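You operate a simulated robot arm through the tools that you are given. There is no shell and no other tool.

You run a simulated robot arm. Do the job below in one go: nothing can be reset, and whatever is moved stays where it is left.

## Task
Mix the curd into the yellow jug's water and fill both tumblers about half.
Fine: all on the counter under the window; stir with the spoon till no streaks show; small bowl, spoon and jug go back; spill nothing. Set down upright: spoon, what you pick out.

Only the result counts: the job must be done as asked and must still hold three seconds after the hand-in. Knocking over, shifting, dropping, spilling or breaking anything else fails it.

## Robot
A 7-joint arm with a two-finger parallel gripper, fixed in place. Base frame: the origin is at the foot of the arm, x ahead of it, y to its left, z up. Lengths are in mm, angles in rad, forces in N, time in s.
With the tool pointing down near the work surface it reaches from about 460 to 920 mm from the base axis. Its first joint turns from -2.007 to 2.007 rad. Payload 3.91 kg.
The TCP is the grasp point between the finger pads, 30 mm short of the fingertips. In the tool frame z runs along the fingers and y along their closing line. Largest opening 110 mm; finger width 20, thickness 10; the body of the gripper, 48 by 112 mm, starts 55 mm behind the TCP.
Orientation is told as [roll, pitch, yaw] about the base's x, y, z axes, in that order, counted from this pose: with the fingers straight down and closing along the base's y, the tool's x points along the base's -x, its y along +y and its z along -z.

## Interface
- The arm moves only by the tool drive_tool. Its argument "deltas" is text: rows parted by semicolons, each of 7 numbers parted by spaces: the shift along the base's x, y, z in units of 200 mm (1.0 is 200 mm), then the turn, a rotation vector about the base's x, y, z in units of 120 degrees (1.0 is 120 degrees), then the opening in per cent of the stroke, from 0 (shut) to 100 (fully open). In form: dx dy dz wx wy wz grip; .... A call has 1 to 20 rows; each row is the pose to reach, as a shift and turn from the pose commanded when the call began. A call with a number of a shift or a turn outside -1 to 1 is refused whole. Rows are played at 5 a second. More than 50 mm and 0.15 rad between two rows, or a gripper value outside its range, and nothing of the call is played. A pose out of reach is approached as far as the arm can. The call stops where the force on the tool passes 40 N (or 10 N more than at its start, if that is more) or the arm is blocked; 0.2 s more then pass. Each finger travels about 153 mm/s and halts on what it meets, pressing with about 34 N; the grip force reading is that of the motor and also rises with nothing between the fingers. The clock runs only during rows and for 0.2 s after the last one: add rows that repeat a pose to give the fingers time. The reply holds the time, the measured pose of the TCP, the force on the tool along the base axes, the opening and the grip force, in the units named above and with some noise, with the torque about the TCP (base axes, N m) and any sound that the robot's microphone picked up.
- Cameras (640 x 400 px; columns grow to the right, rows downward): "scene" is fixed at [399.7, 500.6, 1590.6]; the picture's right is [-0.90, -0.44, 0.00], its down [-0.29, 0.60, -0.75] and it looks along [0.33, -0.67, -0.67] (base axes); focal length 315 px, centre (320, 200). "wrist" rides on the gripper at [72, 17, -103] in the tool frame; the picture's right is [-0.23, 0.97, 0.00], its down [-0.76, -0.18, -0.62] and it looks along [-0.61, -0.14, 0.78] (tool axes); focal length 222 px, centre (320, 200). There is no depth. A picture from a camera that has moved, and an enlarged one, comes with that camera's place and axes in the base frame and with its lens.
- snapshot(camera): a new picture of that camera. The clock stands still meanwhile.
- move_column(by): slides the trunk up (or, below 0, down) by that many mm; the arm rides with it, the base frame stays. It gives what a move gives, with no picture.
- inspect(camera, box): a new picture of the part [left, top, right, bottom] of that camera's present view, enlarged. The clock stands still meanwhile.
- close_job(): hands the job in; it is judged then, once.

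Nothing tells you positions but the pictures and the camera data. Unless the task says otherwise, let go and move clear before handing in.

The tools are called as name(argument=value, ...) on one line, values as JSON. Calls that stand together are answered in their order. drive_tool: Moves the arm, as the interface text tells. Its arguments: {"type":"object","properties":{"deltas":{"type":"string"}},"required":["deltas"]} The other tools are called the same way: move_column (by) slides the trunk up or down; snapshot (camera) takes a picture; inspect (camera, box) takes an enlarged picture of a part of a camera's view; close_job () hands the job in.

At the start:

```text
t: 0.0
tool_pos: [478.7, 45.0, 1297.0]
tcp_rot: [-0.002, 0.001, 0.001]
ft_force: [0.4, 0.3, 0.8]
moment: [0.0, 0.01, 0.01]
opening: 110.2
finger_force: 0.1
trunk travel left (down, up): [-775.0, 215.0]
```

scene: 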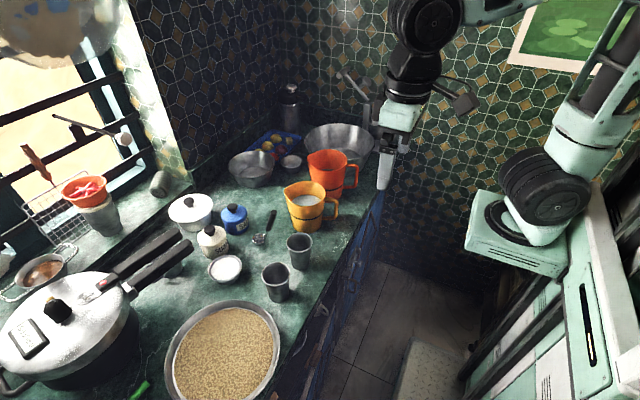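
wrist: 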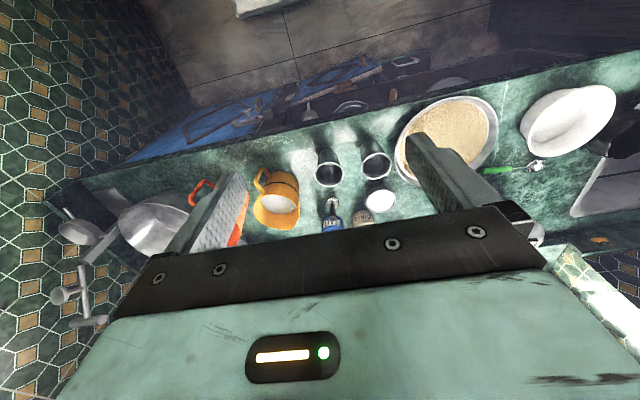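

I see a green counter under the window with a yellow jug, an orange jug, two metal tumblers, a small white bowl of curd, a spoon and other kitchenware. I'll start by enlarging the pictures to locate things.

inspect(camera="scene", box=[160, 120, 400, 310])

inspect(camera="scene", box=[230, 190, 350, 270])

inspect(camera="wrist", box=[220, 120, 460, 270])

snapshot(camera="wrist")

```text
2.11 times, centred on (280, 215) of scene
camera zoom: at [399.7, 500.6, 1590.6], right [-0.9, -0.44, 0.0], down [-0.29, 0.6, -0.75], along [0.33, -0.67, -0.67], focal length 663 px, centre (404, 168)
```

zoom: 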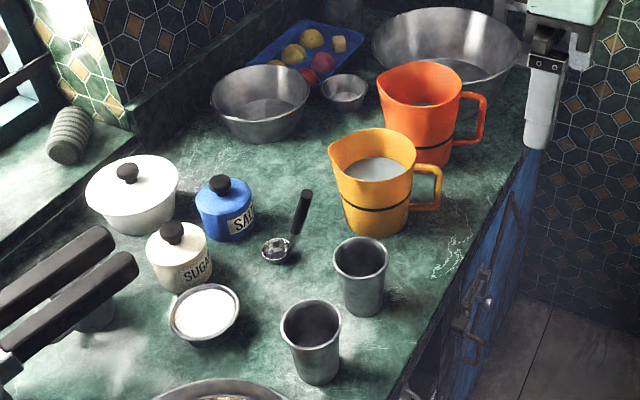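

```text
5.00 times, centred on (290, 230) of scene
camera zoom: at [399.7, 500.6, 1590.6], right [-0.9, -0.44, 0.0], down [-0.29, 0.6, -0.75], along [0.33, -0.67, -0.67], focal length 1575 px, centre (470, 50)
```

zoom: 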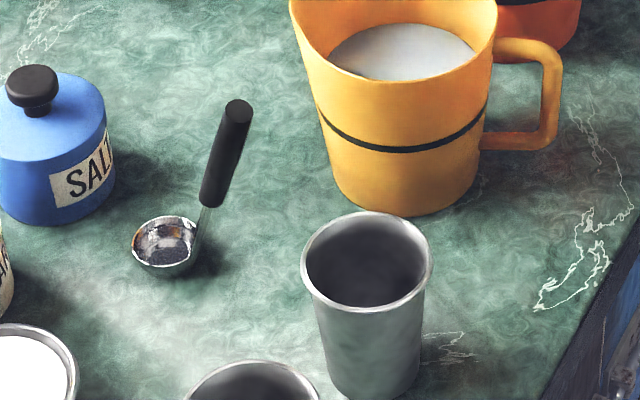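

```text
2.67 times, centred on (340, 195) of wrist
camera zoom: at [406.9, 62.6, 1399.9], right [0.23, 0.97, 0.0], down [0.76, -0.18, 0.62], along [0.61, -0.14, -0.78], focal length 592 px, centre (267, 213)
```

zoom: 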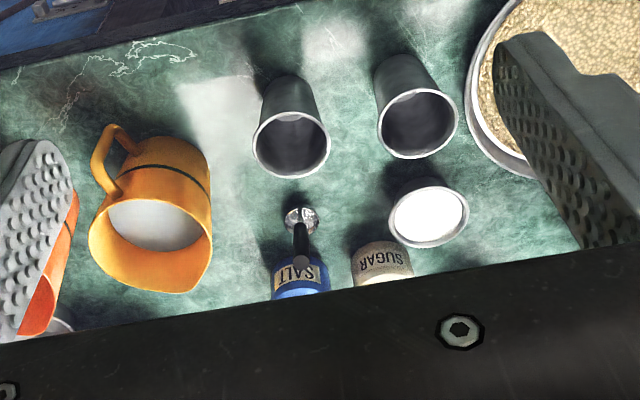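

```text
taken
camera wrist: at [406.9, 62.6, 1399.9], right [0.23, 0.97, 0.0], down [0.76, -0.18, 0.62], along [0.61, -0.14, -0.78], focal length 222 px, centre (320, 200)
```

wrist: 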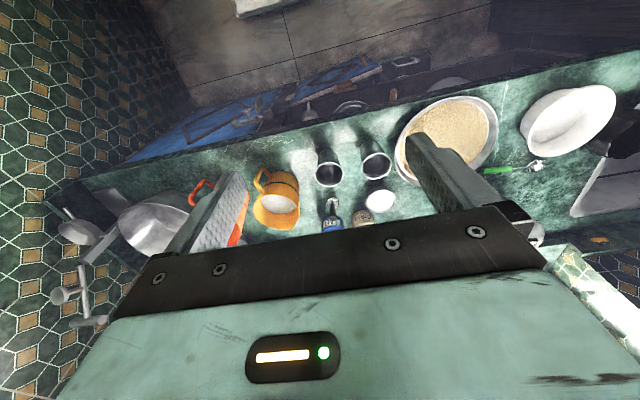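

The tumblers appear to be at about (699, 16) and further along +y, with the counter top at roughly z=830. I'll enlarge each item to identify the curd bowl, the spoon, and any contents.

inspect(camera="scene", box=[190, 210, 310, 310])

inspect(camera="scene", box=[270, 130, 390, 240])

inspect(camera="scene", box=[0, 150, 160, 270])

inspect(camera="scene", box=[0, 250, 240, 400])

inspect(camera="scene", box=[220, 70, 380, 190])

```text
4.00 times, centred on (250, 260) of scene
camera zoom: at [399.7, 500.6, 1590.6], right [-0.9, -0.44, 0.0], down [-0.29, 0.6, -0.75], along [0.33, -0.67, -0.67], focal length 1260 px, centre (600, -40)
```

zoom: 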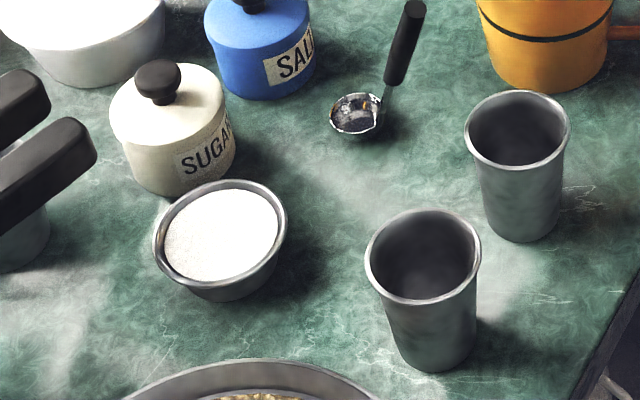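

```text
3.64 times, centred on (330, 185) of scene
camera zoom: at [399.7, 500.6, 1590.6], right [-0.9, -0.44, 0.0], down [-0.29, 0.6, -0.75], along [0.33, -0.67, -0.67], focal length 1145 px, centre (284, 254)
```

zoom: 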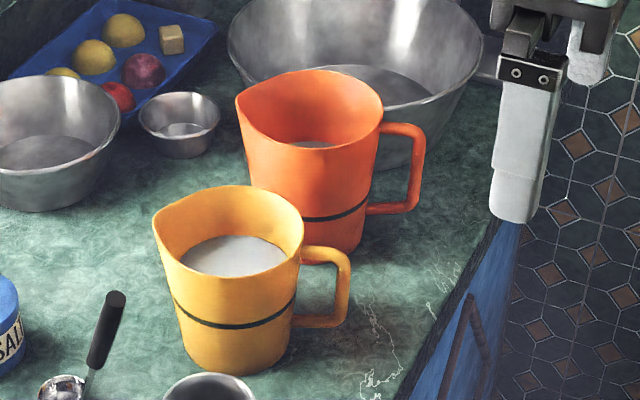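

```text
3.33 times, centred on (80, 210) of scene
camera zoom: at [399.7, 500.6, 1590.6], right [-0.9, -0.44, 0.0], down [-0.29, 0.6, -0.75], along [0.33, -0.67, -0.67], focal length 1050 px, centre (1120, 167)
```

zoom: 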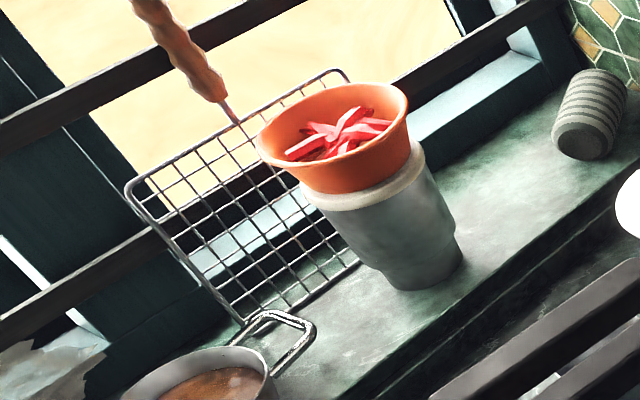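

```text
2.67 times, centred on (120, 325) of scene
camera zoom: at [399.7, 500.6, 1590.6], right [-0.9, -0.44, 0.0], down [-0.29, 0.6, -0.75], along [0.33, -0.67, -0.67], focal length 840 px, centre (853, -133)
```

zoom: 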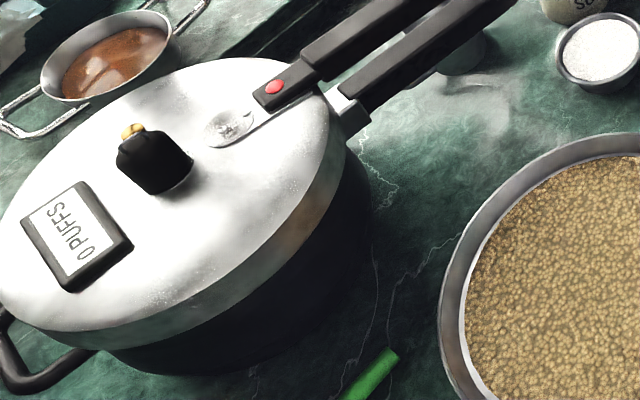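

```text
3.33 times, centred on (300, 130) of scene
camera zoom: at [399.7, 500.6, 1590.6], right [-0.9, -0.44, 0.0], down [-0.29, 0.6, -0.75], along [0.33, -0.67, -0.67], focal length 1050 px, centre (387, 433)
```

zoom: 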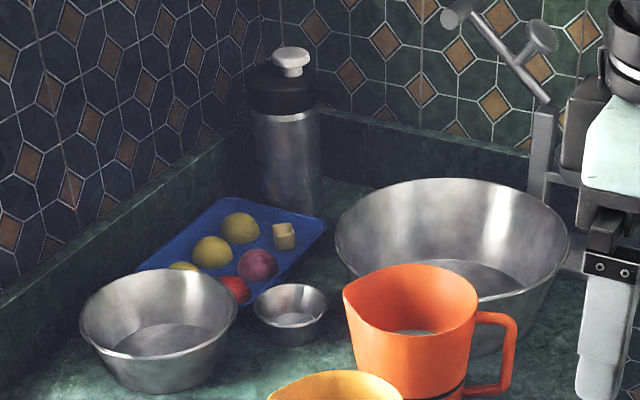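

The spoon seems to stand upright, its cup at about (853, 1) and its handle tip at about (778, 8, 1004). I put the curd bowl near (868, 145), the yellow jug near (766, -145) with its handle towards me, and the counter front edge at x≈596. Next I lower the trunk for a closer look.

move_column(by=-150)

snapshot(camera="scene")

snapshot(camera="wrist")

```text
t: 1.8
tool_pos: [477.7, 45.1, 1146.5]
tcp_rot: [-0.001, -0.001, -0.002]
ft_force: [0.3, -0.5, 0.2]
moment: [0.0, 0.0, -0.01]
opening: 110.0
finger_force: 0.1
trunk travel left (down, up): [-625.0, 365.0]
```

```text
taken
```

scene: 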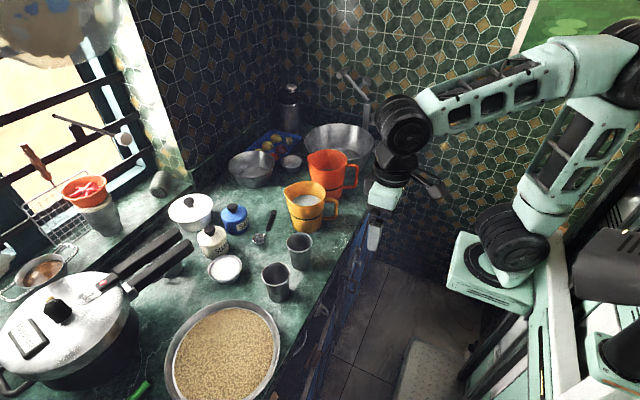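

```text
taken
camera wrist: at [406.9, 62.6, 1249.9], right [0.23, 0.97, 0.0], down [0.76, -0.18, 0.62], along [0.61, -0.14, -0.78], focal length 222 px, centre (320, 200)
```

wrist: 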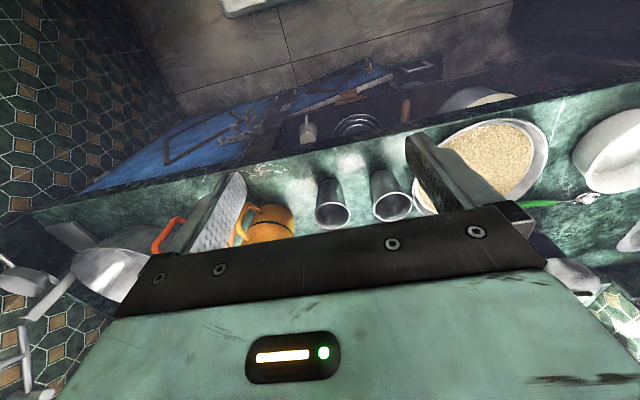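

The arm bends elbow-up, clear of the counter. I move it over the counter at a safe height to view the items from above with the wrist camera.

drive_tool(deltas="0.15 0.05 0.05 0 0 0 100; 0.3 0.1 0.1 0 0 0 100; 0.45 0.15 0.15 0 0 0 100; 0.6 0.2 0.2 0 0 0 100")

snapshot(camera="wrist")

inspect(camera="wrist", box=[240, 130, 420, 240])

```text
t: 2.8
tool_pos: [598.8, 85.8, 1186.4]
tcp_rot: [0.0, 0.0, 0.0]
ft_force: [0.2, 0.7, -0.1]
moment: [0.01, 0.01, -0.02]
opening: 109.9
finger_force: 0.2
trunk travel left (down, up): [-625.0, 365.0]
```

```text
taken
camera wrist: at [526.7, 102.8, 1289.8], right [0.23, 0.97, 0.0], down [0.76, -0.18, 0.62], along [0.61, -0.14, -0.78], focal length 222 px, centre (320, 200)
```

wrist: 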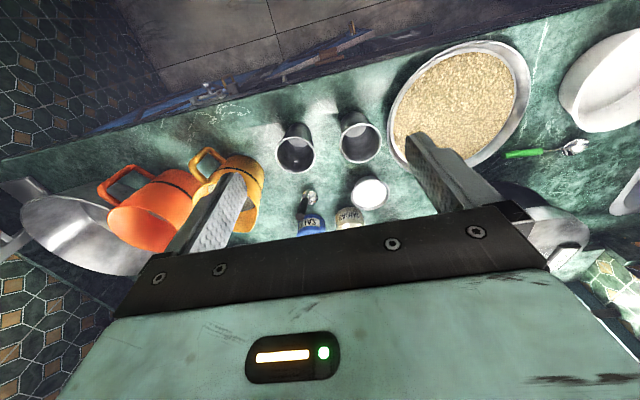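

```text
3.56 times, centred on (330, 185) of wrist
camera zoom: at [526.7, 102.8, 1289.8], right [0.23, 0.97, 0.0], down [0.76, -0.18, 0.62], along [0.61, -0.14, -0.78], focal length 790 px, centre (284, 253)
```

zoom: 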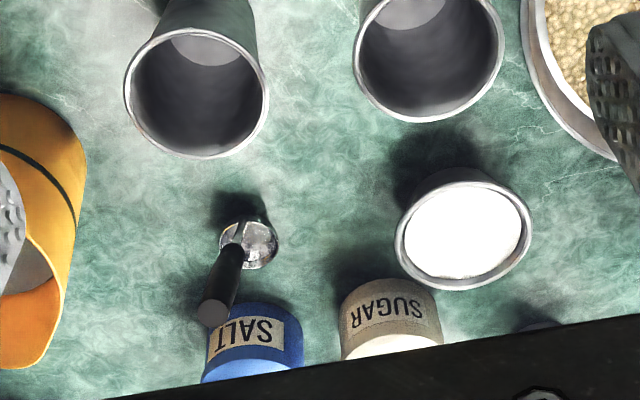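

Good view. I enlarge the curd bowl, spoon and jug further from both cameras to triangulate them well.

inspect(camera="wrist", box=[340, 165, 404, 220])

inspect(camera="scene", box=[195, 245, 259, 295])

inspect(camera="wrist", box=[285, 180, 349, 230])

inspect(camera="scene", box=[242, 200, 298, 250])

inspect(camera="scene", box=[275, 170, 355, 240])

```text
7.27 times, centred on (372, 192) of wrist
camera zoom: at [526.7, 102.8, 1289.8], right [0.23, 0.97, 0.0], down [0.76, -0.18, 0.62], along [0.61, -0.14, -0.78], focal length 1615 px, centre (-58, 254)
```

zoom: 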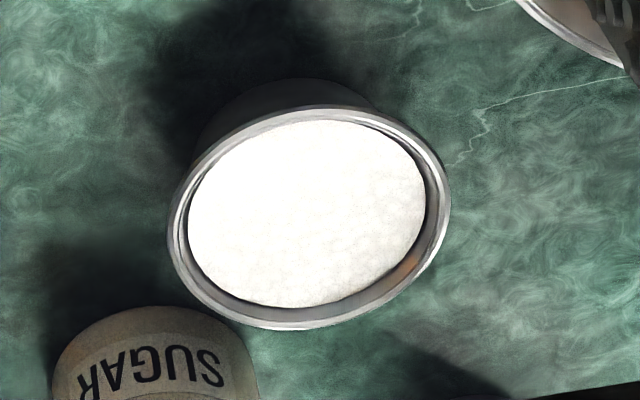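

```text
8.00 times, centred on (227, 270) of scene
camera zoom: at [399.7, 500.6, 1590.6], right [-0.9, -0.44, 0.0], down [-0.29, 0.6, -0.75], along [0.33, -0.67, -0.67], focal length 2520 px, centre (1064, -360)
```

zoom: 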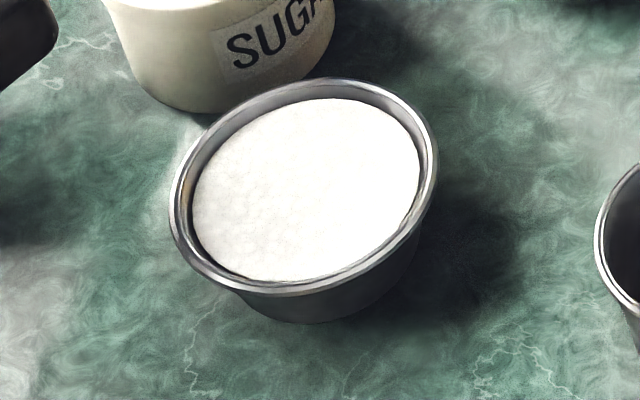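

```text
8.00 times, centred on (317, 205) of wrist
camera zoom: at [526.7, 102.8, 1289.8], right [0.23, 0.97, 0.0], down [0.76, -0.18, 0.62], along [0.61, -0.14, -0.78], focal length 1777 px, centre (344, 160)
```

zoom: 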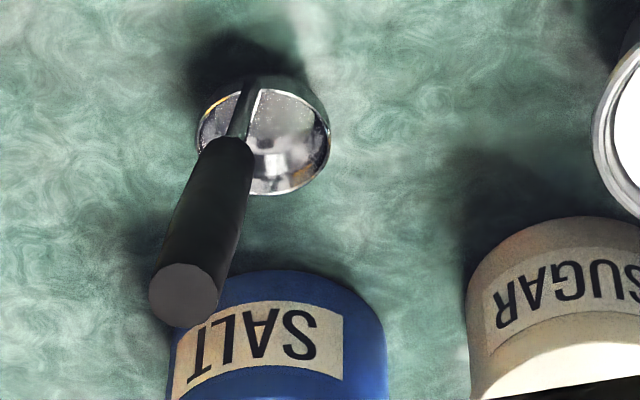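

```text
8.00 times, centred on (270, 225) of scene
camera zoom: at [399.7, 500.6, 1590.6], right [-0.9, -0.44, 0.0], down [-0.29, 0.6, -0.75], along [0.33, -0.67, -0.67], focal length 2520 px, centre (720, 0)
```

zoom: 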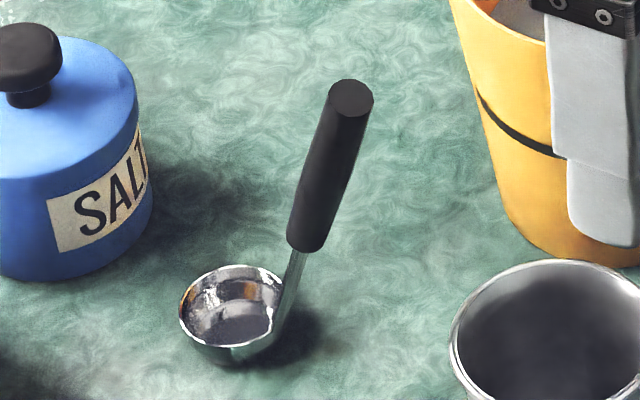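

```text
5.71 times, centred on (315, 205) of scene
camera zoom: at [399.7, 500.6, 1590.6], right [-0.9, -0.44, 0.0], down [-0.29, 0.6, -0.75], along [0.33, -0.67, -0.67], focal length 1800 px, centre (349, 171)
```

zoom: 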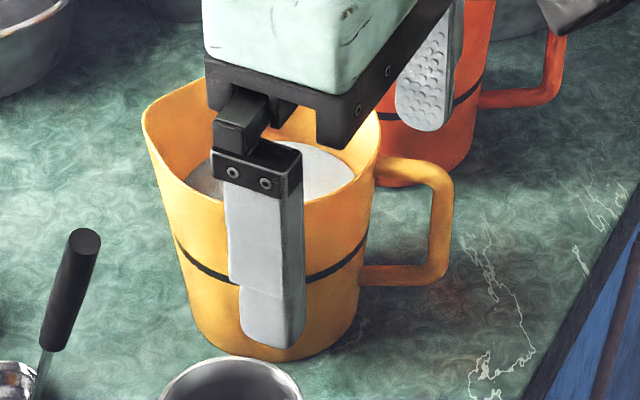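

Triangulated so far: bowl rim centre about (867, 145, 868) at ~95 mm diameter, spoon handle from (779, 7, 1001) to (812, 3, 910), and spoon cup at (857, -1). Before grasping anything I test in free air whether the wrist can yaw by 180°, because I want the camera on top when pouring.

drive_tool(deltas="0 0 0 0 0 0.07 100; 0 0 0 0 0 0.14 100; 0 0 0 0 0 0.21 100; 0 0 0 0 0 0.28 100; 0 0 0 0 0 0.35 100; 0 0 0 0 0 0.42 100; 0 0 0 0 0 0.49 100; 0 0 0 0 0 0.56 100; 0 0 0 0 0 0.63 100; 0 0 0 0 0 0.70 100; 0 0 0 0 0 0.75 100")

snapshot(camera="wrist")

snapshot(camera="scene")

```text
t: 5.2
tool_pos: [599.2, 85.2, 1186.2]
tcp_rot: [-0.002, 0.0, 1.573]
ft_force: [0.4, -0.5, 0.1]
moment: [0.0, 0.03, 0.01]
opening: 109.8
finger_force: 0.1
trunk travel left (down, up): [-625.0, 365.0]
```

```text
taken
camera wrist: at [582.7, 13.1, 1289.9], right [-0.97, 0.23, 0.0], down [0.18, 0.76, 0.62], along [0.14, 0.61, -0.78], focal length 222 px, centre (320, 200)
```

wrist: 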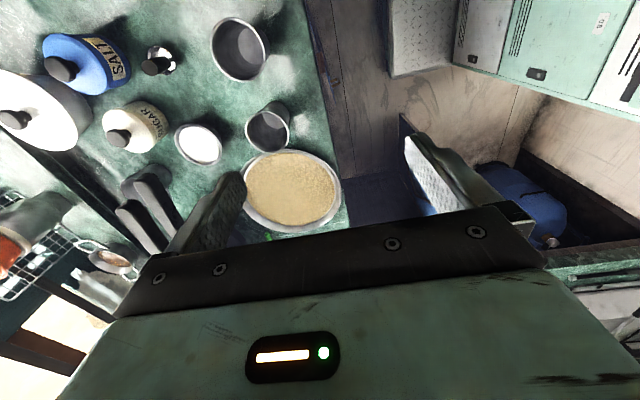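

```text
taken
```

scene: 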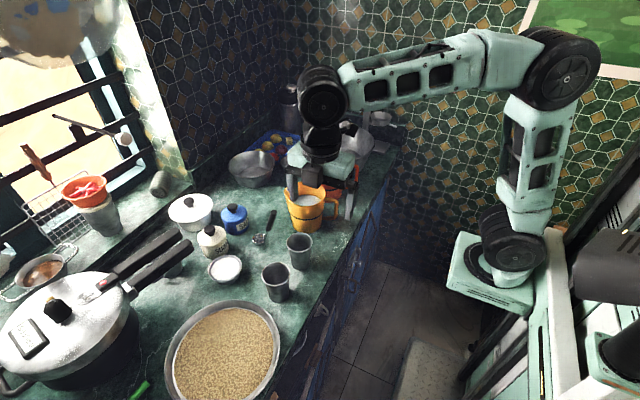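

The 90° yaw works. I use this view to locate the cooker handles, sugar jar and grain pan that surround the bowl.

inspect(camera="wrist", box=[90, 90, 250, 190])

inspect(camera="scene", box=[140, 220, 240, 290])

inspect(camera="wrist", box=[130, 20, 300, 130])

```text
4.00 times, centred on (170, 140) of wrist
camera zoom: at [582.7, 13.1, 1289.9], right [-0.97, 0.23, 0.0], down [0.18, 0.76, 0.62], along [0.14, 0.61, -0.78], focal length 888 px, centre (920, 440)
```

zoom: 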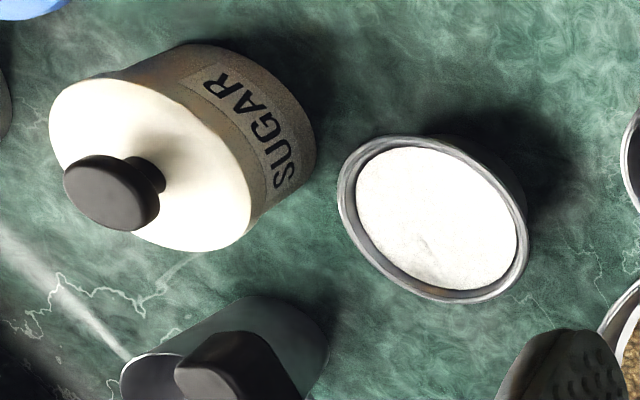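

```text
5.71 times, centred on (190, 255) of scene
camera zoom: at [399.7, 500.6, 1590.6], right [-0.9, -0.44, 0.0], down [-0.29, 0.6, -0.75], along [0.33, -0.67, -0.67], focal length 1800 px, centre (1063, -114)
```

zoom: 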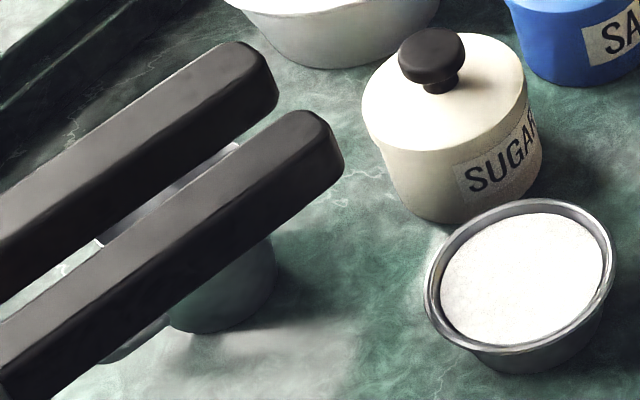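

```text
3.64 times, centred on (215, 75) of wrist
camera zoom: at [582.7, 13.1, 1289.9], right [-0.97, 0.23, 0.0], down [0.18, 0.76, 0.62], along [0.14, 0.61, -0.78], focal length 808 px, centre (702, 654)
```

zoom: 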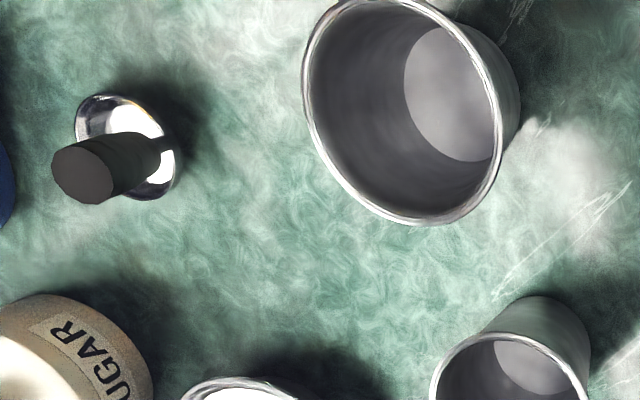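

The handles' tips are near (952, 162, 940) and the sugar knob near (957, 84, 923), so grasping the bowl with yaw 0 is clear of both. I continue the free-air test to 180° yaw.

drive_tool(deltas="0 0 0 0 0 0.07 100; 0 0 0 0 0 0.14 100; 0 0 0 0 0 0.21 100; 0 0 0 0 0 0.28 100; 0 0 0 0 0 0.35 100; 0 0 0 0 0 0.42 100; 0 0 0 0 0 0.49 100; 0 0 0 0 0 0.56 100; 0 0 0 0 0 0.63 100; 0 0 0 0 0 0.70 100; 0 0 0 0 0 0.75 100")

snapshot(camera="wrist")

snapshot(camera="scene")

```text
t: 7.5
tool_pos: [599.6, 84.6, 1186.0]
tcp_rot: [-0.001, 0.001, -3.14]
ft_force: [0.4, 0.7, 0.8]
moment: [-0.02, -0.01, -0.05]
opening: 110.2
finger_force: 0.0
trunk travel left (down, up): [-625.0, 365.0]
```

```text
taken
camera wrist: at [671.9, 68.9, 1289.8], right [-0.23, -0.97, 0.0], down [-0.76, 0.18, 0.62], along [-0.61, 0.14, -0.78], focal length 222 px, centre (320, 200)
```

wrist: 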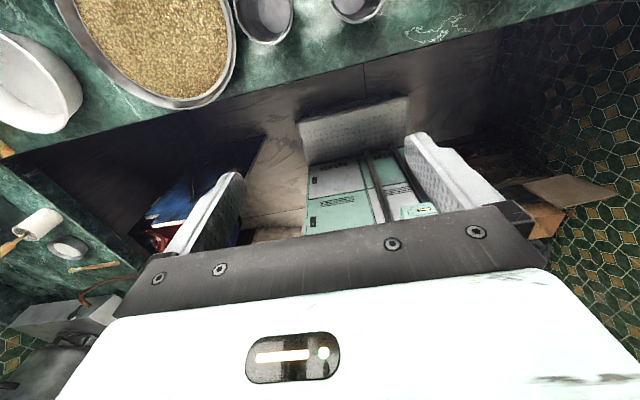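

```text
taken
```

scene: 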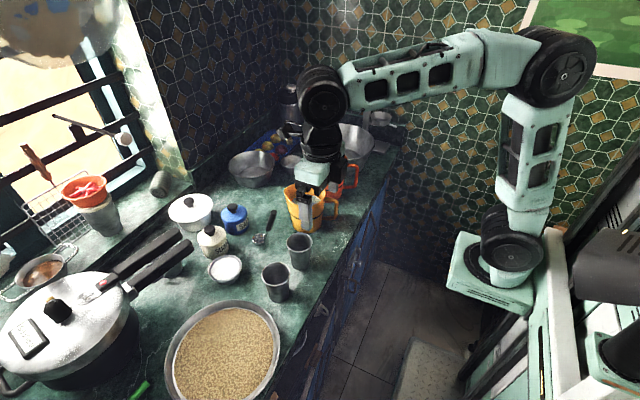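

Yaw 180° works too. Now I dry-run the pouring pose high above the yellow jug with an empty gripper.

drive_tool(deltas="0.14 -0.16 0.02 0 0 0 100; 0.28 -0.32 0.04 0 0 0 100; 0.42 -0.48 0.06 0 0 0 100; 0.56 -0.64 0.08 0 0 0 100; 0.7 -0.8 0.1 0 0 0 100; 0.83 -0.95 0.12 0 0 0 100")

drive_tool(deltas="0 -0.05 0 0 -0.07 0 100; 0 -0.1 0 0 -0.14 0 100; 0 -0.15 0 0 -0.21 0 100; 0 -0.2 0 0 -0.28 0 100; 0 -0.2 0 0 -0.35 0 100; 0 -0.2 0 0 -0.42 0 100; 0 -0.2 0 0 -0.49 0 100; 0 -0.2 0 0 -0.56 0 100; 0 -0.2 0 0 -0.63 0 100; 0 -0.2 0 0 -0.70 0 100; 0 -0.2 0 0 -0.77 0 100; 0 -0.2 0 0 -0.84 0 100; 0 -0.2 0 0 -0.91 0 100; 0 -0.2 0 0 -0.98 0 100")

snapshot(camera="scene")

snapshot(camera="wrist")

```text
t: 8.9
tool_pos: [765.8, -105.2, 1210.2]
tcp_rot: [0.0, 0.0, 3.141]
ft_force: [-0.5, 0.2, 0.9]
moment: [-0.03, -0.02, -0.05]
opening: 109.8
finger_force: 0.1
trunk travel left (down, up): [-625.0, 365.0]
```

```text
t: 11.9
tool_pos: [764.4, -144.8, 1210.6]
tcp_rot: [3.14, 1.086, -0.002]
ft_force: [-0.9, -0.7, -0.3]
moment: [0.01, 0.03, 0.01]
opening: 109.9
finger_force: 0.1
trunk travel left (down, up): [-625.0, 365.0]
```

```text
taken
```

scene: 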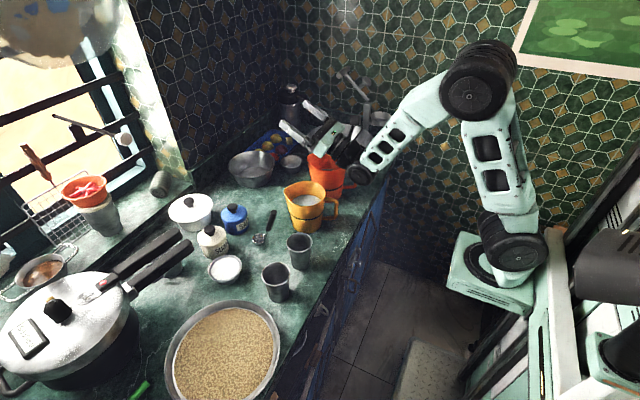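

```text
taken
camera wrist: at [639.7, -161.8, 1226.6], right [0.1, -0.97, -0.2], down [-0.2, 0.18, -0.96], along [0.97, 0.14, -0.17], focal length 222 px, centre (320, 200)
```

wrist: 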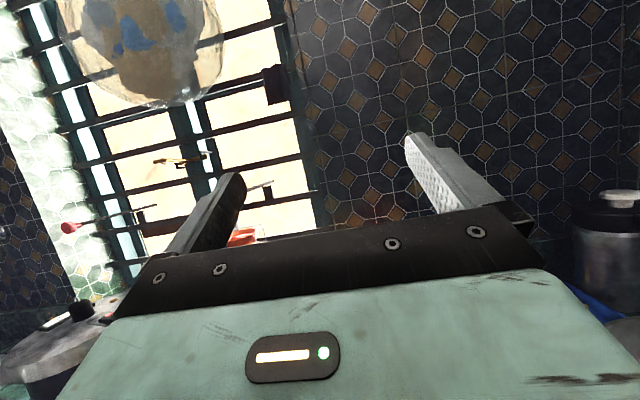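

The full pour tilt (~118°) is reachable. I tilt back partway so the wrist camera looks straight down at the jug and I can measure it.

drive_tool(deltas="-0.04 0 0 0 0.07 0 100; -0.08 0 0 0 0.14 0 100; -0.12 0 0 0 0.21 0 100; -0.16 0 0 0 0.28 0 100; -0.2 0 0 0 0.35 0 100; -0.24 0 0 0 0.42 0 100; -0.28 0 0 0 0.49 0 100; -0.3 0 0 0 0.56 0 100; -0.32 0 0 0 0.63 0 100; -0.32 0 0 0 0.663 0 100")

snapshot(camera="wrist")

snapshot(camera="scene")

```text
t: 14.2
tool_pos: [700.5, -144.5, 1211.2]
tcp_rot: [0.0, 0.661, 3.139]
ft_force: [0.7, -0.2, 0.3]
moment: [0.01, -0.03, -0.02]
opening: 110.1
finger_force: 0.0
out of reach, approached as far as the arm can: row 5
trunk travel left (down, up): [-625.0, 365.0]
```

```text
taken
camera wrist: at [694.7, -161.0, 1336.6], right [-0.18, -0.97, -0.14], down [-0.98, 0.18, 0.02], along [0.0, 0.14, -0.99], focal length 222 px, centre (320, 200)
```

wrist: 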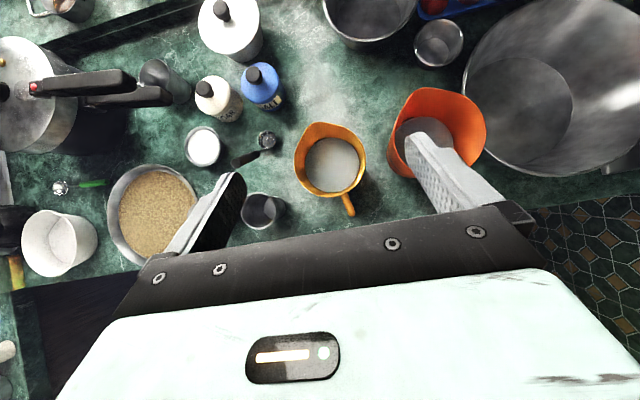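

```text
taken
```

scene: 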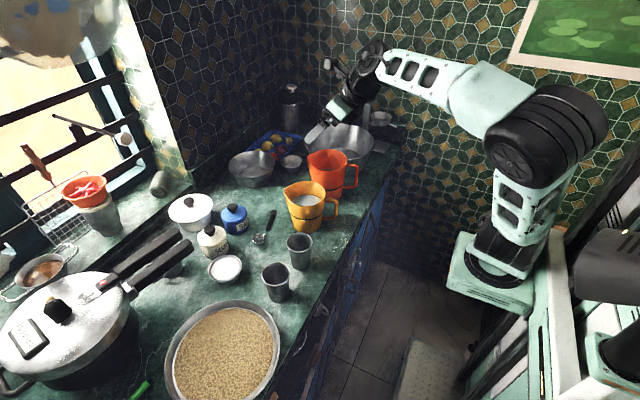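

This is an excellent top view: the yellow jug's spout points away from me and its handle towards me. I enlarge the jug and neighbours.

inspect(camera="wrist", box=[275, 105, 395, 225])

inspect(camera="wrist", box=[170, 100, 300, 190])

inspect(camera="scene", box=[275, 170, 355, 240])

```text
3.33 times, centred on (335, 165) of wrist
camera zoom: at [694.7, -161.0, 1336.6], right [-0.18, -0.97, -0.14], down [-0.98, 0.18, 0.02], along [0.0, 0.14, -0.99], focal length 740 px, centre (270, 317)
```

zoom: 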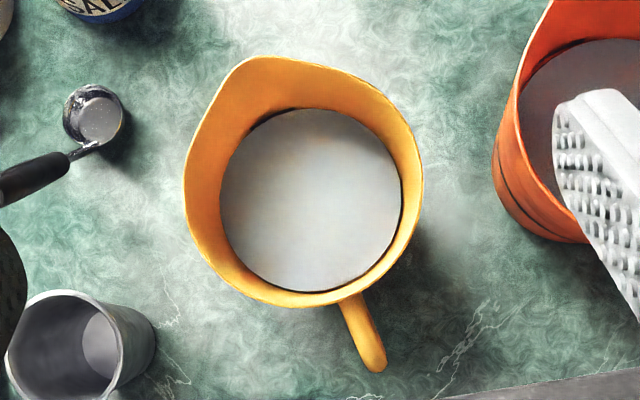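

```text
4.44 times, centred on (235, 145) of wrist
camera zoom: at [694.7, -161.0, 1336.6], right [-0.18, -0.97, -0.14], down [-0.98, 0.18, 0.02], along [0.0, 0.14, -0.99], focal length 987 px, centre (698, 444)
```

zoom: 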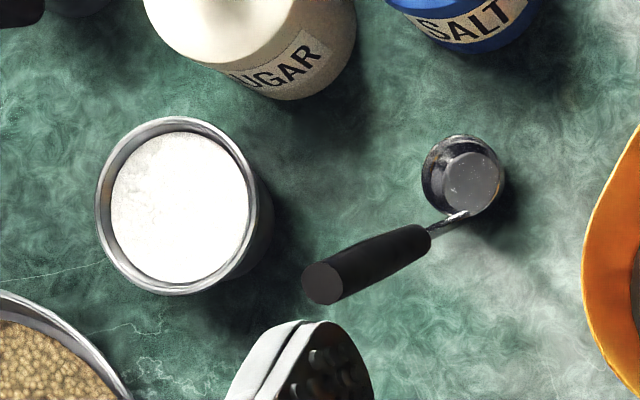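

```text
5.71 times, centred on (315, 205) of scene
camera zoom: at [399.7, 500.6, 1590.6], right [-0.9, -0.44, 0.0], down [-0.29, 0.6, -0.75], along [0.33, -0.67, -0.67], focal length 1800 px, centre (349, 171)
```

zoom: 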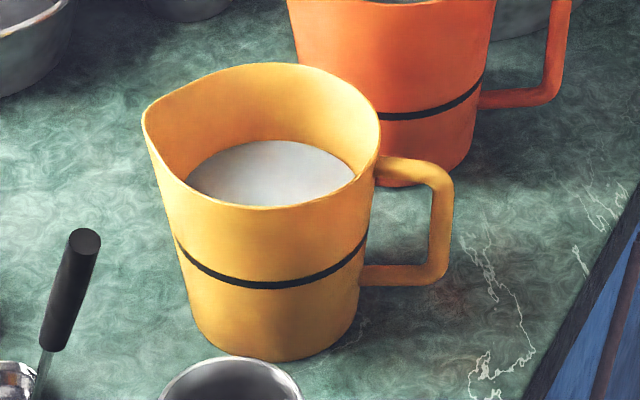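

From several views I now place the yellow jug's rim centre at about (760, -139, 962), ~122 mm across, with its handle towards -x. I untilt, yaw back to 0 and go take a cleaner view of the jug.

drive_tool(deltas="0 0 0 0 0.07 0 100; -0.1 0 0 0 0.14 0 100; -0.2 0 0 0 0.21 0 100; -0.3 0 0 0 0.28 0 100; -0.4 0 0 0 0.316 0 100; -0.4 0 0 0 0.316 0 100")

drive_tool(deltas="0 0 0 0 0 -0.07 100; 0 0 0 0 0 -0.14 100; 0 0 0 0 0 -0.21 100; 0 0 0 0 0 -0.28 100; 0 0 0 0 0 -0.35 100; 0 0 0 0 0 -0.42 100; 0 0 0 0 0 -0.49 100; 0 0 0 0 0 -0.56 100; 0 0 0 0 0 -0.63 100; 0 0 0 0 0 -0.70 100; 0 0 0 0 0 -0.75 100")

drive_tool(deltas="0 0 0 0 0 -0.07 100; 0 0 0 0 0 -0.14 100; 0 0 0 0 0 -0.21 100; 0 0 0 0 0 -0.28 100; 0 0 0 0 0 -0.35 100; 0 0 0 0 0 -0.42 100; 0 0 0 0 0 -0.49 100; 0 0 0 0 0 -0.56 100; 0 0 0 0 0 -0.63 100; 0 0 0 0 0 -0.70 100; 0 0 0 0 0 -0.75 100")

snapshot(camera="scene")

snapshot(camera="wrist")

```text
t: 15.6
tool_pos: [621.4, -144.4, 1210.6]
tcp_rot: [-0.001, -0.001, 3.139]
ft_force: [-0.4, 0.1, 0.0]
moment: [0.01, 0.0, -0.02]
opening: 109.8
finger_force: 0.1
trunk travel left (down, up): [-625.0, 365.0]
```

```text
t: 17.9
tool_pos: [620.8, -144.0, 1209.8]
tcp_rot: [0.0, 0.001, 1.569]
ft_force: [-0.2, 0.2, 0.3]
moment: [-0.01, 0.0, -0.01]
opening: 110.0
finger_force: 0.0
trunk travel left (down, up): [-625.0, 365.0]
```

```text
t: 20.4
tool_pos: [620.8, -144.1, 1210.8]
tcp_rot: [0.0, 0.003, -0.002]
ft_force: [-0.2, -0.2, 0.1]
moment: [-0.01, -0.03, 0.03]
opening: 110.0
finger_force: 0.1
trunk travel left (down, up): [-625.0, 365.0]
```

```text
taken
```

scene: 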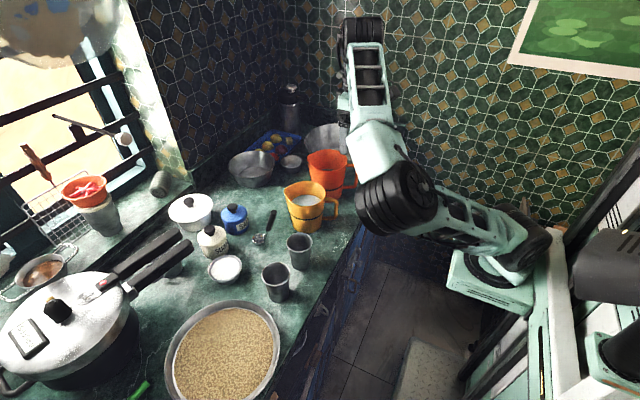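

```text
taken
camera wrist: at [549.1, -127.3, 1314.0], right [0.23, 0.97, 0.0], down [0.76, -0.18, 0.62], along [0.6, -0.14, -0.78], focal length 222 px, centre (320, 200)
```

wrist: 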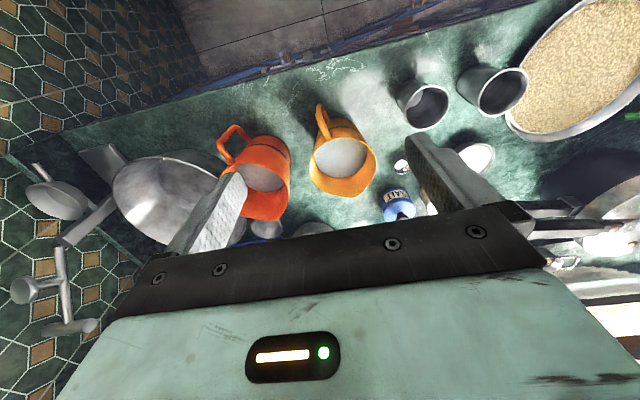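

The jug view is good, but the arm's elbow has swung low during that tilt, which I don't want near the counter. I retrace the yaw step by step while watching the elbow.

drive_tool(deltas="0 0 0 0 0 0.07 100; 0 0 0 0 0 0.14 100; 0 0 0 0 0 0.21 100; 0 0 0 0 0 0.28 100; 0 0 0 0 0 0.35 100; 0 0 0 0 0 0.42 100; 0 0 0 0 0 0.49 100; 0 0 0 0 0 0.56 100; 0 0 0 0 0 0.63 100; 0 0 0 0 0 0.70 100; 0 0 0 0 0 0.75 100")

snapshot(camera="scene")

inspect(camera="wrist", box=[290, 90, 400, 210])

```text
t: 22.8
tool_pos: [621.4, -143.7, 1210.1]
tcp_rot: [-0.001, 0.003, 1.571]
ft_force: [-0.6, 0.2, 0.0]
moment: [0.0, -0.02, 0.01]
opening: 110.0
finger_force: 0.1
trunk travel left (down, up): [-625.0, 365.0]
```

```text
taken
```

scene: 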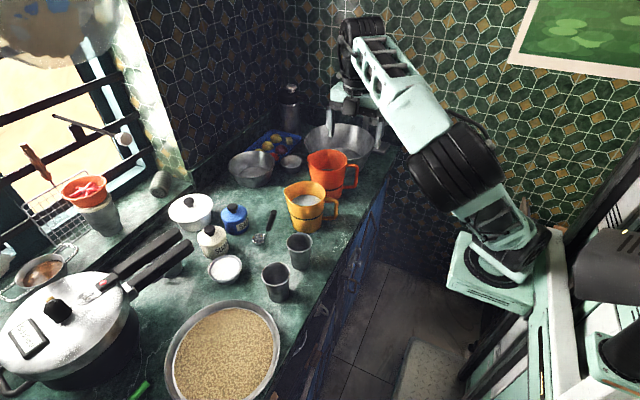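

```text
3.33 times, centred on (345, 150) of wrist
camera zoom: at [604.6, -216.6, 1313.9], right [-0.97, 0.23, 0.0], down [0.18, 0.76, 0.62], along [0.14, 0.61, -0.78], focal length 740 px, centre (237, 367)
```

zoom: 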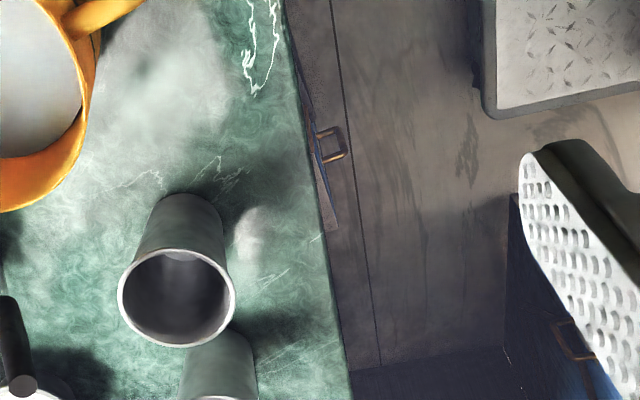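

Turning yaw further positive raises the elbow again. I continue turning the same way, watching the arm.

drive_tool(deltas="0 0 0 0 0 0.07 100; 0 0 0 0 0 0.14 100; 0 0 0 0 0 0.21 100; 0 0 0 0 0 0.28 100; 0 0 0 0 0 0.35 100; 0 0 0 0 0 0.42 100; 0 0 0 0 0 0.49 100; 0 0 0 0 0 0.56 100; 0 0 0 0 0 0.63 100; 0 0 0 0 0 0.70 100; 0 0 0 0 0 0.75 100")

snapshot(camera="scene")

drive_tool(deltas="0 0 0 0 0 0.07 100; 0 0 0 0 0 0.14 100; 0 0 0 0 0 0.21 100; 0 0 0 0 0 0.28 100; 0 0 0 0 0 0.35 100; 0 0 0 0 0 0.42 100")

snapshot(camera="scene")

```text
t: 25.1
tool_pos: [619.8, -145.1, 1210.5]
tcp_rot: [0.0, 0.003, -3.139]
ft_force: [0.9, 0.1, 0.4]
moment: [-0.02, -0.01, 0.04]
opening: 110.0
finger_force: 0.1
trunk travel left (down, up): [-625.0, 365.0]
```

```text
taken
```

scene: 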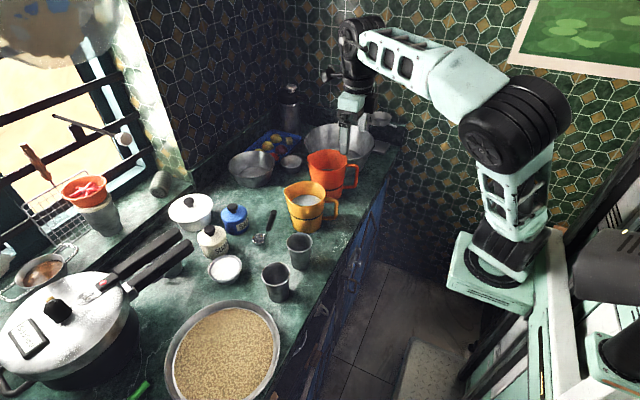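

```text
t: 26.6
tool_pos: [620.2, -144.6, 1209.7]
tcp_rot: [0.0, 0.002, -2.259]
ft_force: [-0.6, -0.4, 0.5]
moment: [0.01, -0.01, 0.02]
opening: 110.0
finger_force: 0.1
trunk travel left (down, up): [-625.0, 365.0]
```

```text
taken
```

scene: 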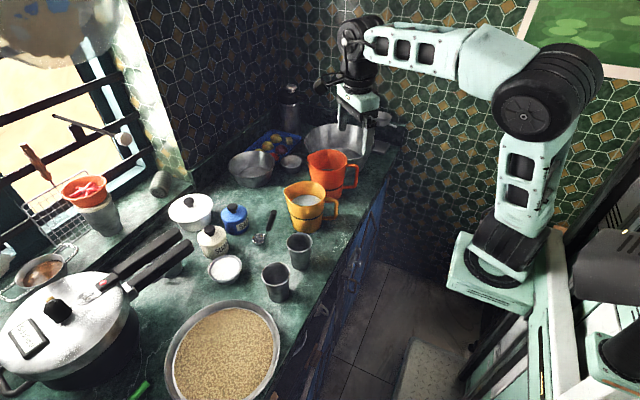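

The elbow is rising back up. I continue towards yaw 0 in steps.

drive_tool(deltas="0 0 0 0 0 0.07 100; 0 0 0 0 0 0.14 100; 0 0 0 0 0 0.21 100; 0 0 0 0 0 0.28 100; 0 0 0 0 0 0.35 100; 0 0 0 0 0 0.42 100; 0 0 0 0 0 0.49 100; 0 0 0 0 0 0.53 100")

snapshot(camera="scene")

drive_tool(deltas="0 0 0 0 0 0.07 100; 0 0 0 0 0 0.14 100; 0 0 0 0 0 0.21 100; 0 0 0 0 0 0.28 100; 0 0 0 0 0 0.35 100; 0 0 0 0 0 0.42 100; 0 0 0 0 0 0.49 100; 0 0 0 0 0 0.55 100")

snapshot(camera="scene")

```text
t: 28.4
tool_pos: [621.2, -145.2, 1210.3]
tcp_rot: [0.001, 0.003, -1.149]
ft_force: [-0.3, 0.1, -0.1]
moment: [-0.01, -0.01, 0.01]
opening: 110.2
finger_force: 0.2
trunk travel left (down, up): [-625.0, 365.0]
```

```text
taken
```

scene: 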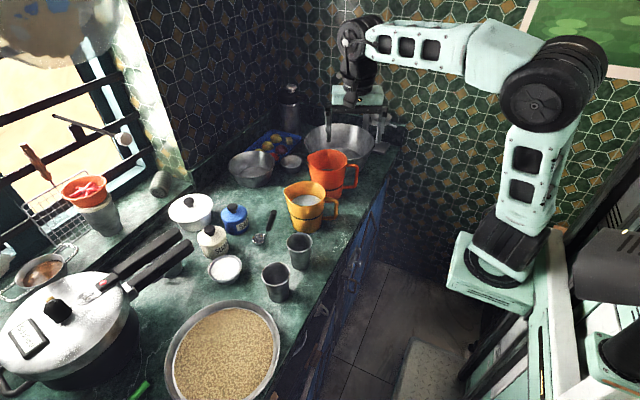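

```text
t: 30.1
tool_pos: [636.2, 21.2, 1228.3]
tcp_rot: [0.025, 0.008, -0.06]
ft_force: [0.4, 0.1, -0.2]
moment: [-0.01, -0.04, -0.01]
opening: 110.0
finger_force: 0.0
out of reach, approached as far as the arm can: row 5, 6, 7, 8
trunk travel left (down, up): [-625.0, 365.0]
```

```text
taken
```

scene: 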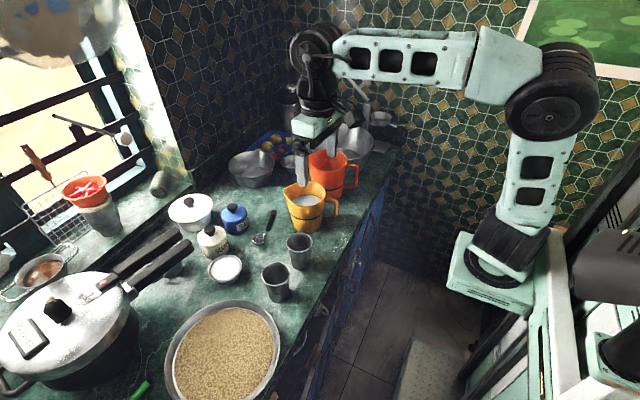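

The elbow is up again, but a wrist joint ran to its limit (the wrist is in a "flipped" branch) and the tool drifted to y=21. Nothing was touched. I back off to yaw about -75° and check the state.

drive_tool(deltas="0 0 0 0 0 -0.07 100; 0 0 0 0 0 -0.14 100; 0 0 0 0 0 -0.21 100; 0 0 0 0 0 -0.28 100; 0 0 0 0 0 -0.35 100; 0 0 0 0 0 -0.42 100; 0 0 0 0 0 -0.49 100; 0 0 0 0 0 -0.56 100; 0 0 0 0 0 -0.62 100")

snapshot(camera="scene")

```text
t: 32.1
tool_pos: [636.9, 22.3, 1229.0]
tcp_rot: [0.025, 0.009, -1.363]
ft_force: [0.5, 0.2, -0.1]
moment: [0.03, 0.05, 0.01]
opening: 109.9
finger_force: 0.1
trunk travel left (down, up): [-625.0, 365.0]
```

```text
taken
```

scene: 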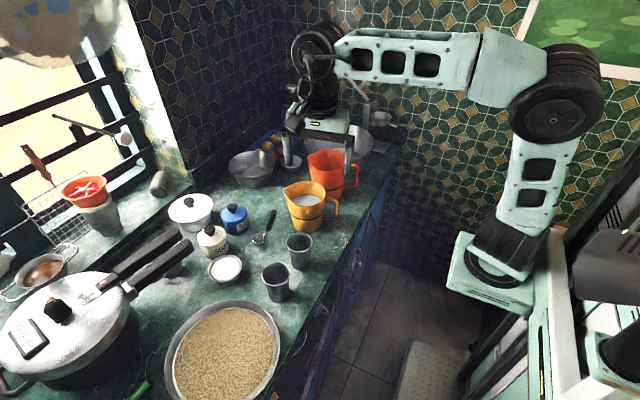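

Commanded and measured poses agree again. To un-flip the wrist I go to a free spot on the arm's centre plane (y=0) and then swing the fingers forward, in plane with the forearm.

drive_tool(deltas="-0.13 -0.04 0 -0.004 -0.001 0.03 100; -0.26 -0.075 0 -0.008 -0.003 0.06 100; -0.385 -0.11 0 -0.012 -0.0043 0.06 100")

inspect(camera="scene", box=[280, 0, 640, 300])

```text
t: 33.0
tool_pos: [560.2, -0.3, 1229.0]
tcp_rot: [0.026, -0.017, -1.235]
ft_force: [0.2, -1.6, -0.3]
moment: [0.07, 0.05, 0.03]
opening: 109.9
finger_force: 0.1
trunk travel left (down, up): [-625.0, 365.0]
```

```text
1.33 times, centred on (460, 150) of scene
camera zoom: at [399.7, 500.6, 1590.6], right [-0.9, -0.44, 0.0], down [-0.29, 0.6, -0.75], along [0.33, -0.67, -0.67], focal length 420 px, centre (133, 267)
```

zoom: 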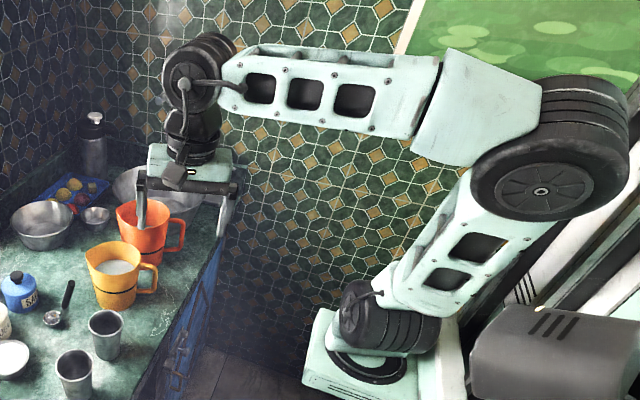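

The arm's forearm is roughly horizontal along x at y=0. I now swing the fingers forward about the wrist, keeping the wrist centre fixed.

drive_tool(deltas="0.168 0 0.012 0 -0.07 0 100; 0.332 0 0.049 0 -0.14 0 100; 0.49 0 0.11 0 -0.21 0 100; 0.637 0 0.192 0 -0.28 0 100; 0.77 0 0.295 0 -0.35 0 100; 0.886 0 0.417 0 -0.42 0 100; 0.984 0 0.554 0 -0.49 0 100")

snapshot(camera="scene")

```text
t: 34.5
tool_pos: [759.1, 0.2, 1339.6]
tcp_rot: [1.035, -0.298, -1.411]
ft_force: [0.0, 1.2, -0.2]
moment: [0.02, -0.04, -0.02]
opening: 110.0
finger_force: 0.1
trunk travel left (down, up): [-625.0, 365.0]
```

```text
taken
```

scene: 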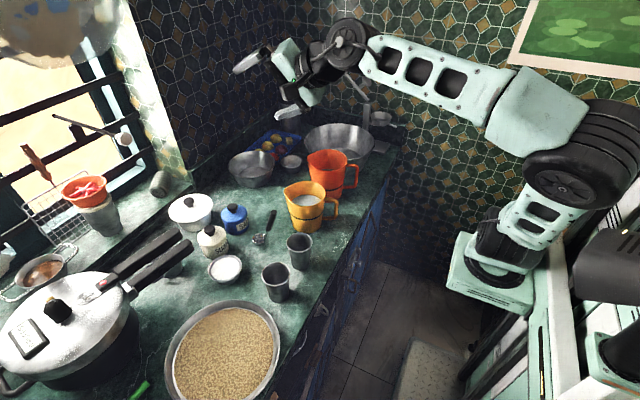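

The elbow drifts a bit as the arm shares the motion over all joints. I continue the swing and look again.

drive_tool(deltas="0 0 0.1 0 -0.07 0 100; 0 0 0.2 0 -0.14 0 100; 0 0 0.3 0 -0.21 0 100; 0 0 0.4 0 -0.28 0 100; 0 0 0.5 0 -0.35 0 100; 0 0 0.6 0 -0.42 0 100; 0 0 0.6 0 -0.49 0 100")

snapshot(camera="scene")

```text
t: 36.1
tool_pos: [756.6, -0.8, 1460.6]
tcp_rot: [2.112, -0.286, -1.749]
ft_force: [-0.3, 0.9, 0.3]
moment: [0.0, 0.02, 0.01]
opening: 110.1
finger_force: 0.0
out of reach, approached as far as the arm can: row 3
trunk travel left (down, up): [-625.0, 365.0]
```

```text
taken
```

scene: 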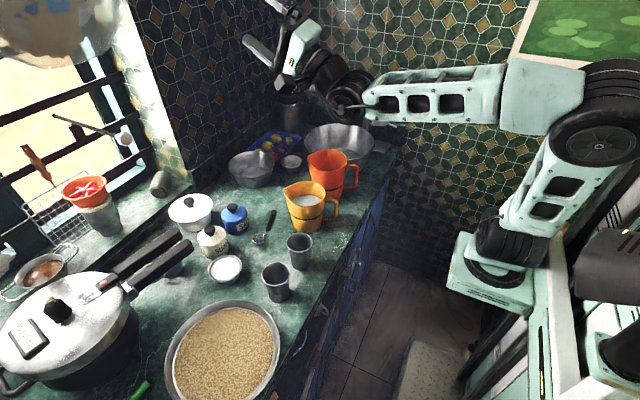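

The fingers now point up-forward. I bring them back through the estimated forearm direction (azimuth about -24°), so the wrist goes straight through its centre and comes out un-flipped.

drive_tool(deltas="0.055 -0.078 -0.129 0.0151 0.0582 -0.0288 100; 0.0885 -0.1545 -0.266 0.0301 0.1164 -0.0576 100; 0.101 -0.228 -0.408 0.0452 0.1746 -0.0864 100; 0.0915 -0.297 -0.5525 0.0602 0.2328 -0.1152 100; 0.0605 -0.36 -0.6965 0.0753 0.2911 -0.144 100; 0.0085 -0.4165 -0.8375 0.0903 0.3493 -0.1727 100; -0.0635 -0.4645 -0.972 0.1054 0.4075 -0.2015 100")

snapshot(camera="scene")

```text
t: 37.8
tool_pos: [745.0, -94.8, 1264.9]
tcp_rot: [1.186, -0.286, -1.917]
ft_force: [-0.1, -0.8, -0.3]
moment: [0.01, -0.01, 0.05]
opening: 109.9
finger_force: 0.1
trunk travel left (down, up): [-625.0, 365.0]
```

```text
taken
```

scene: 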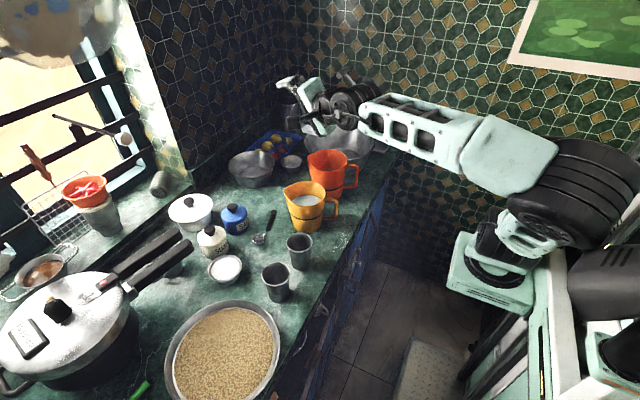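

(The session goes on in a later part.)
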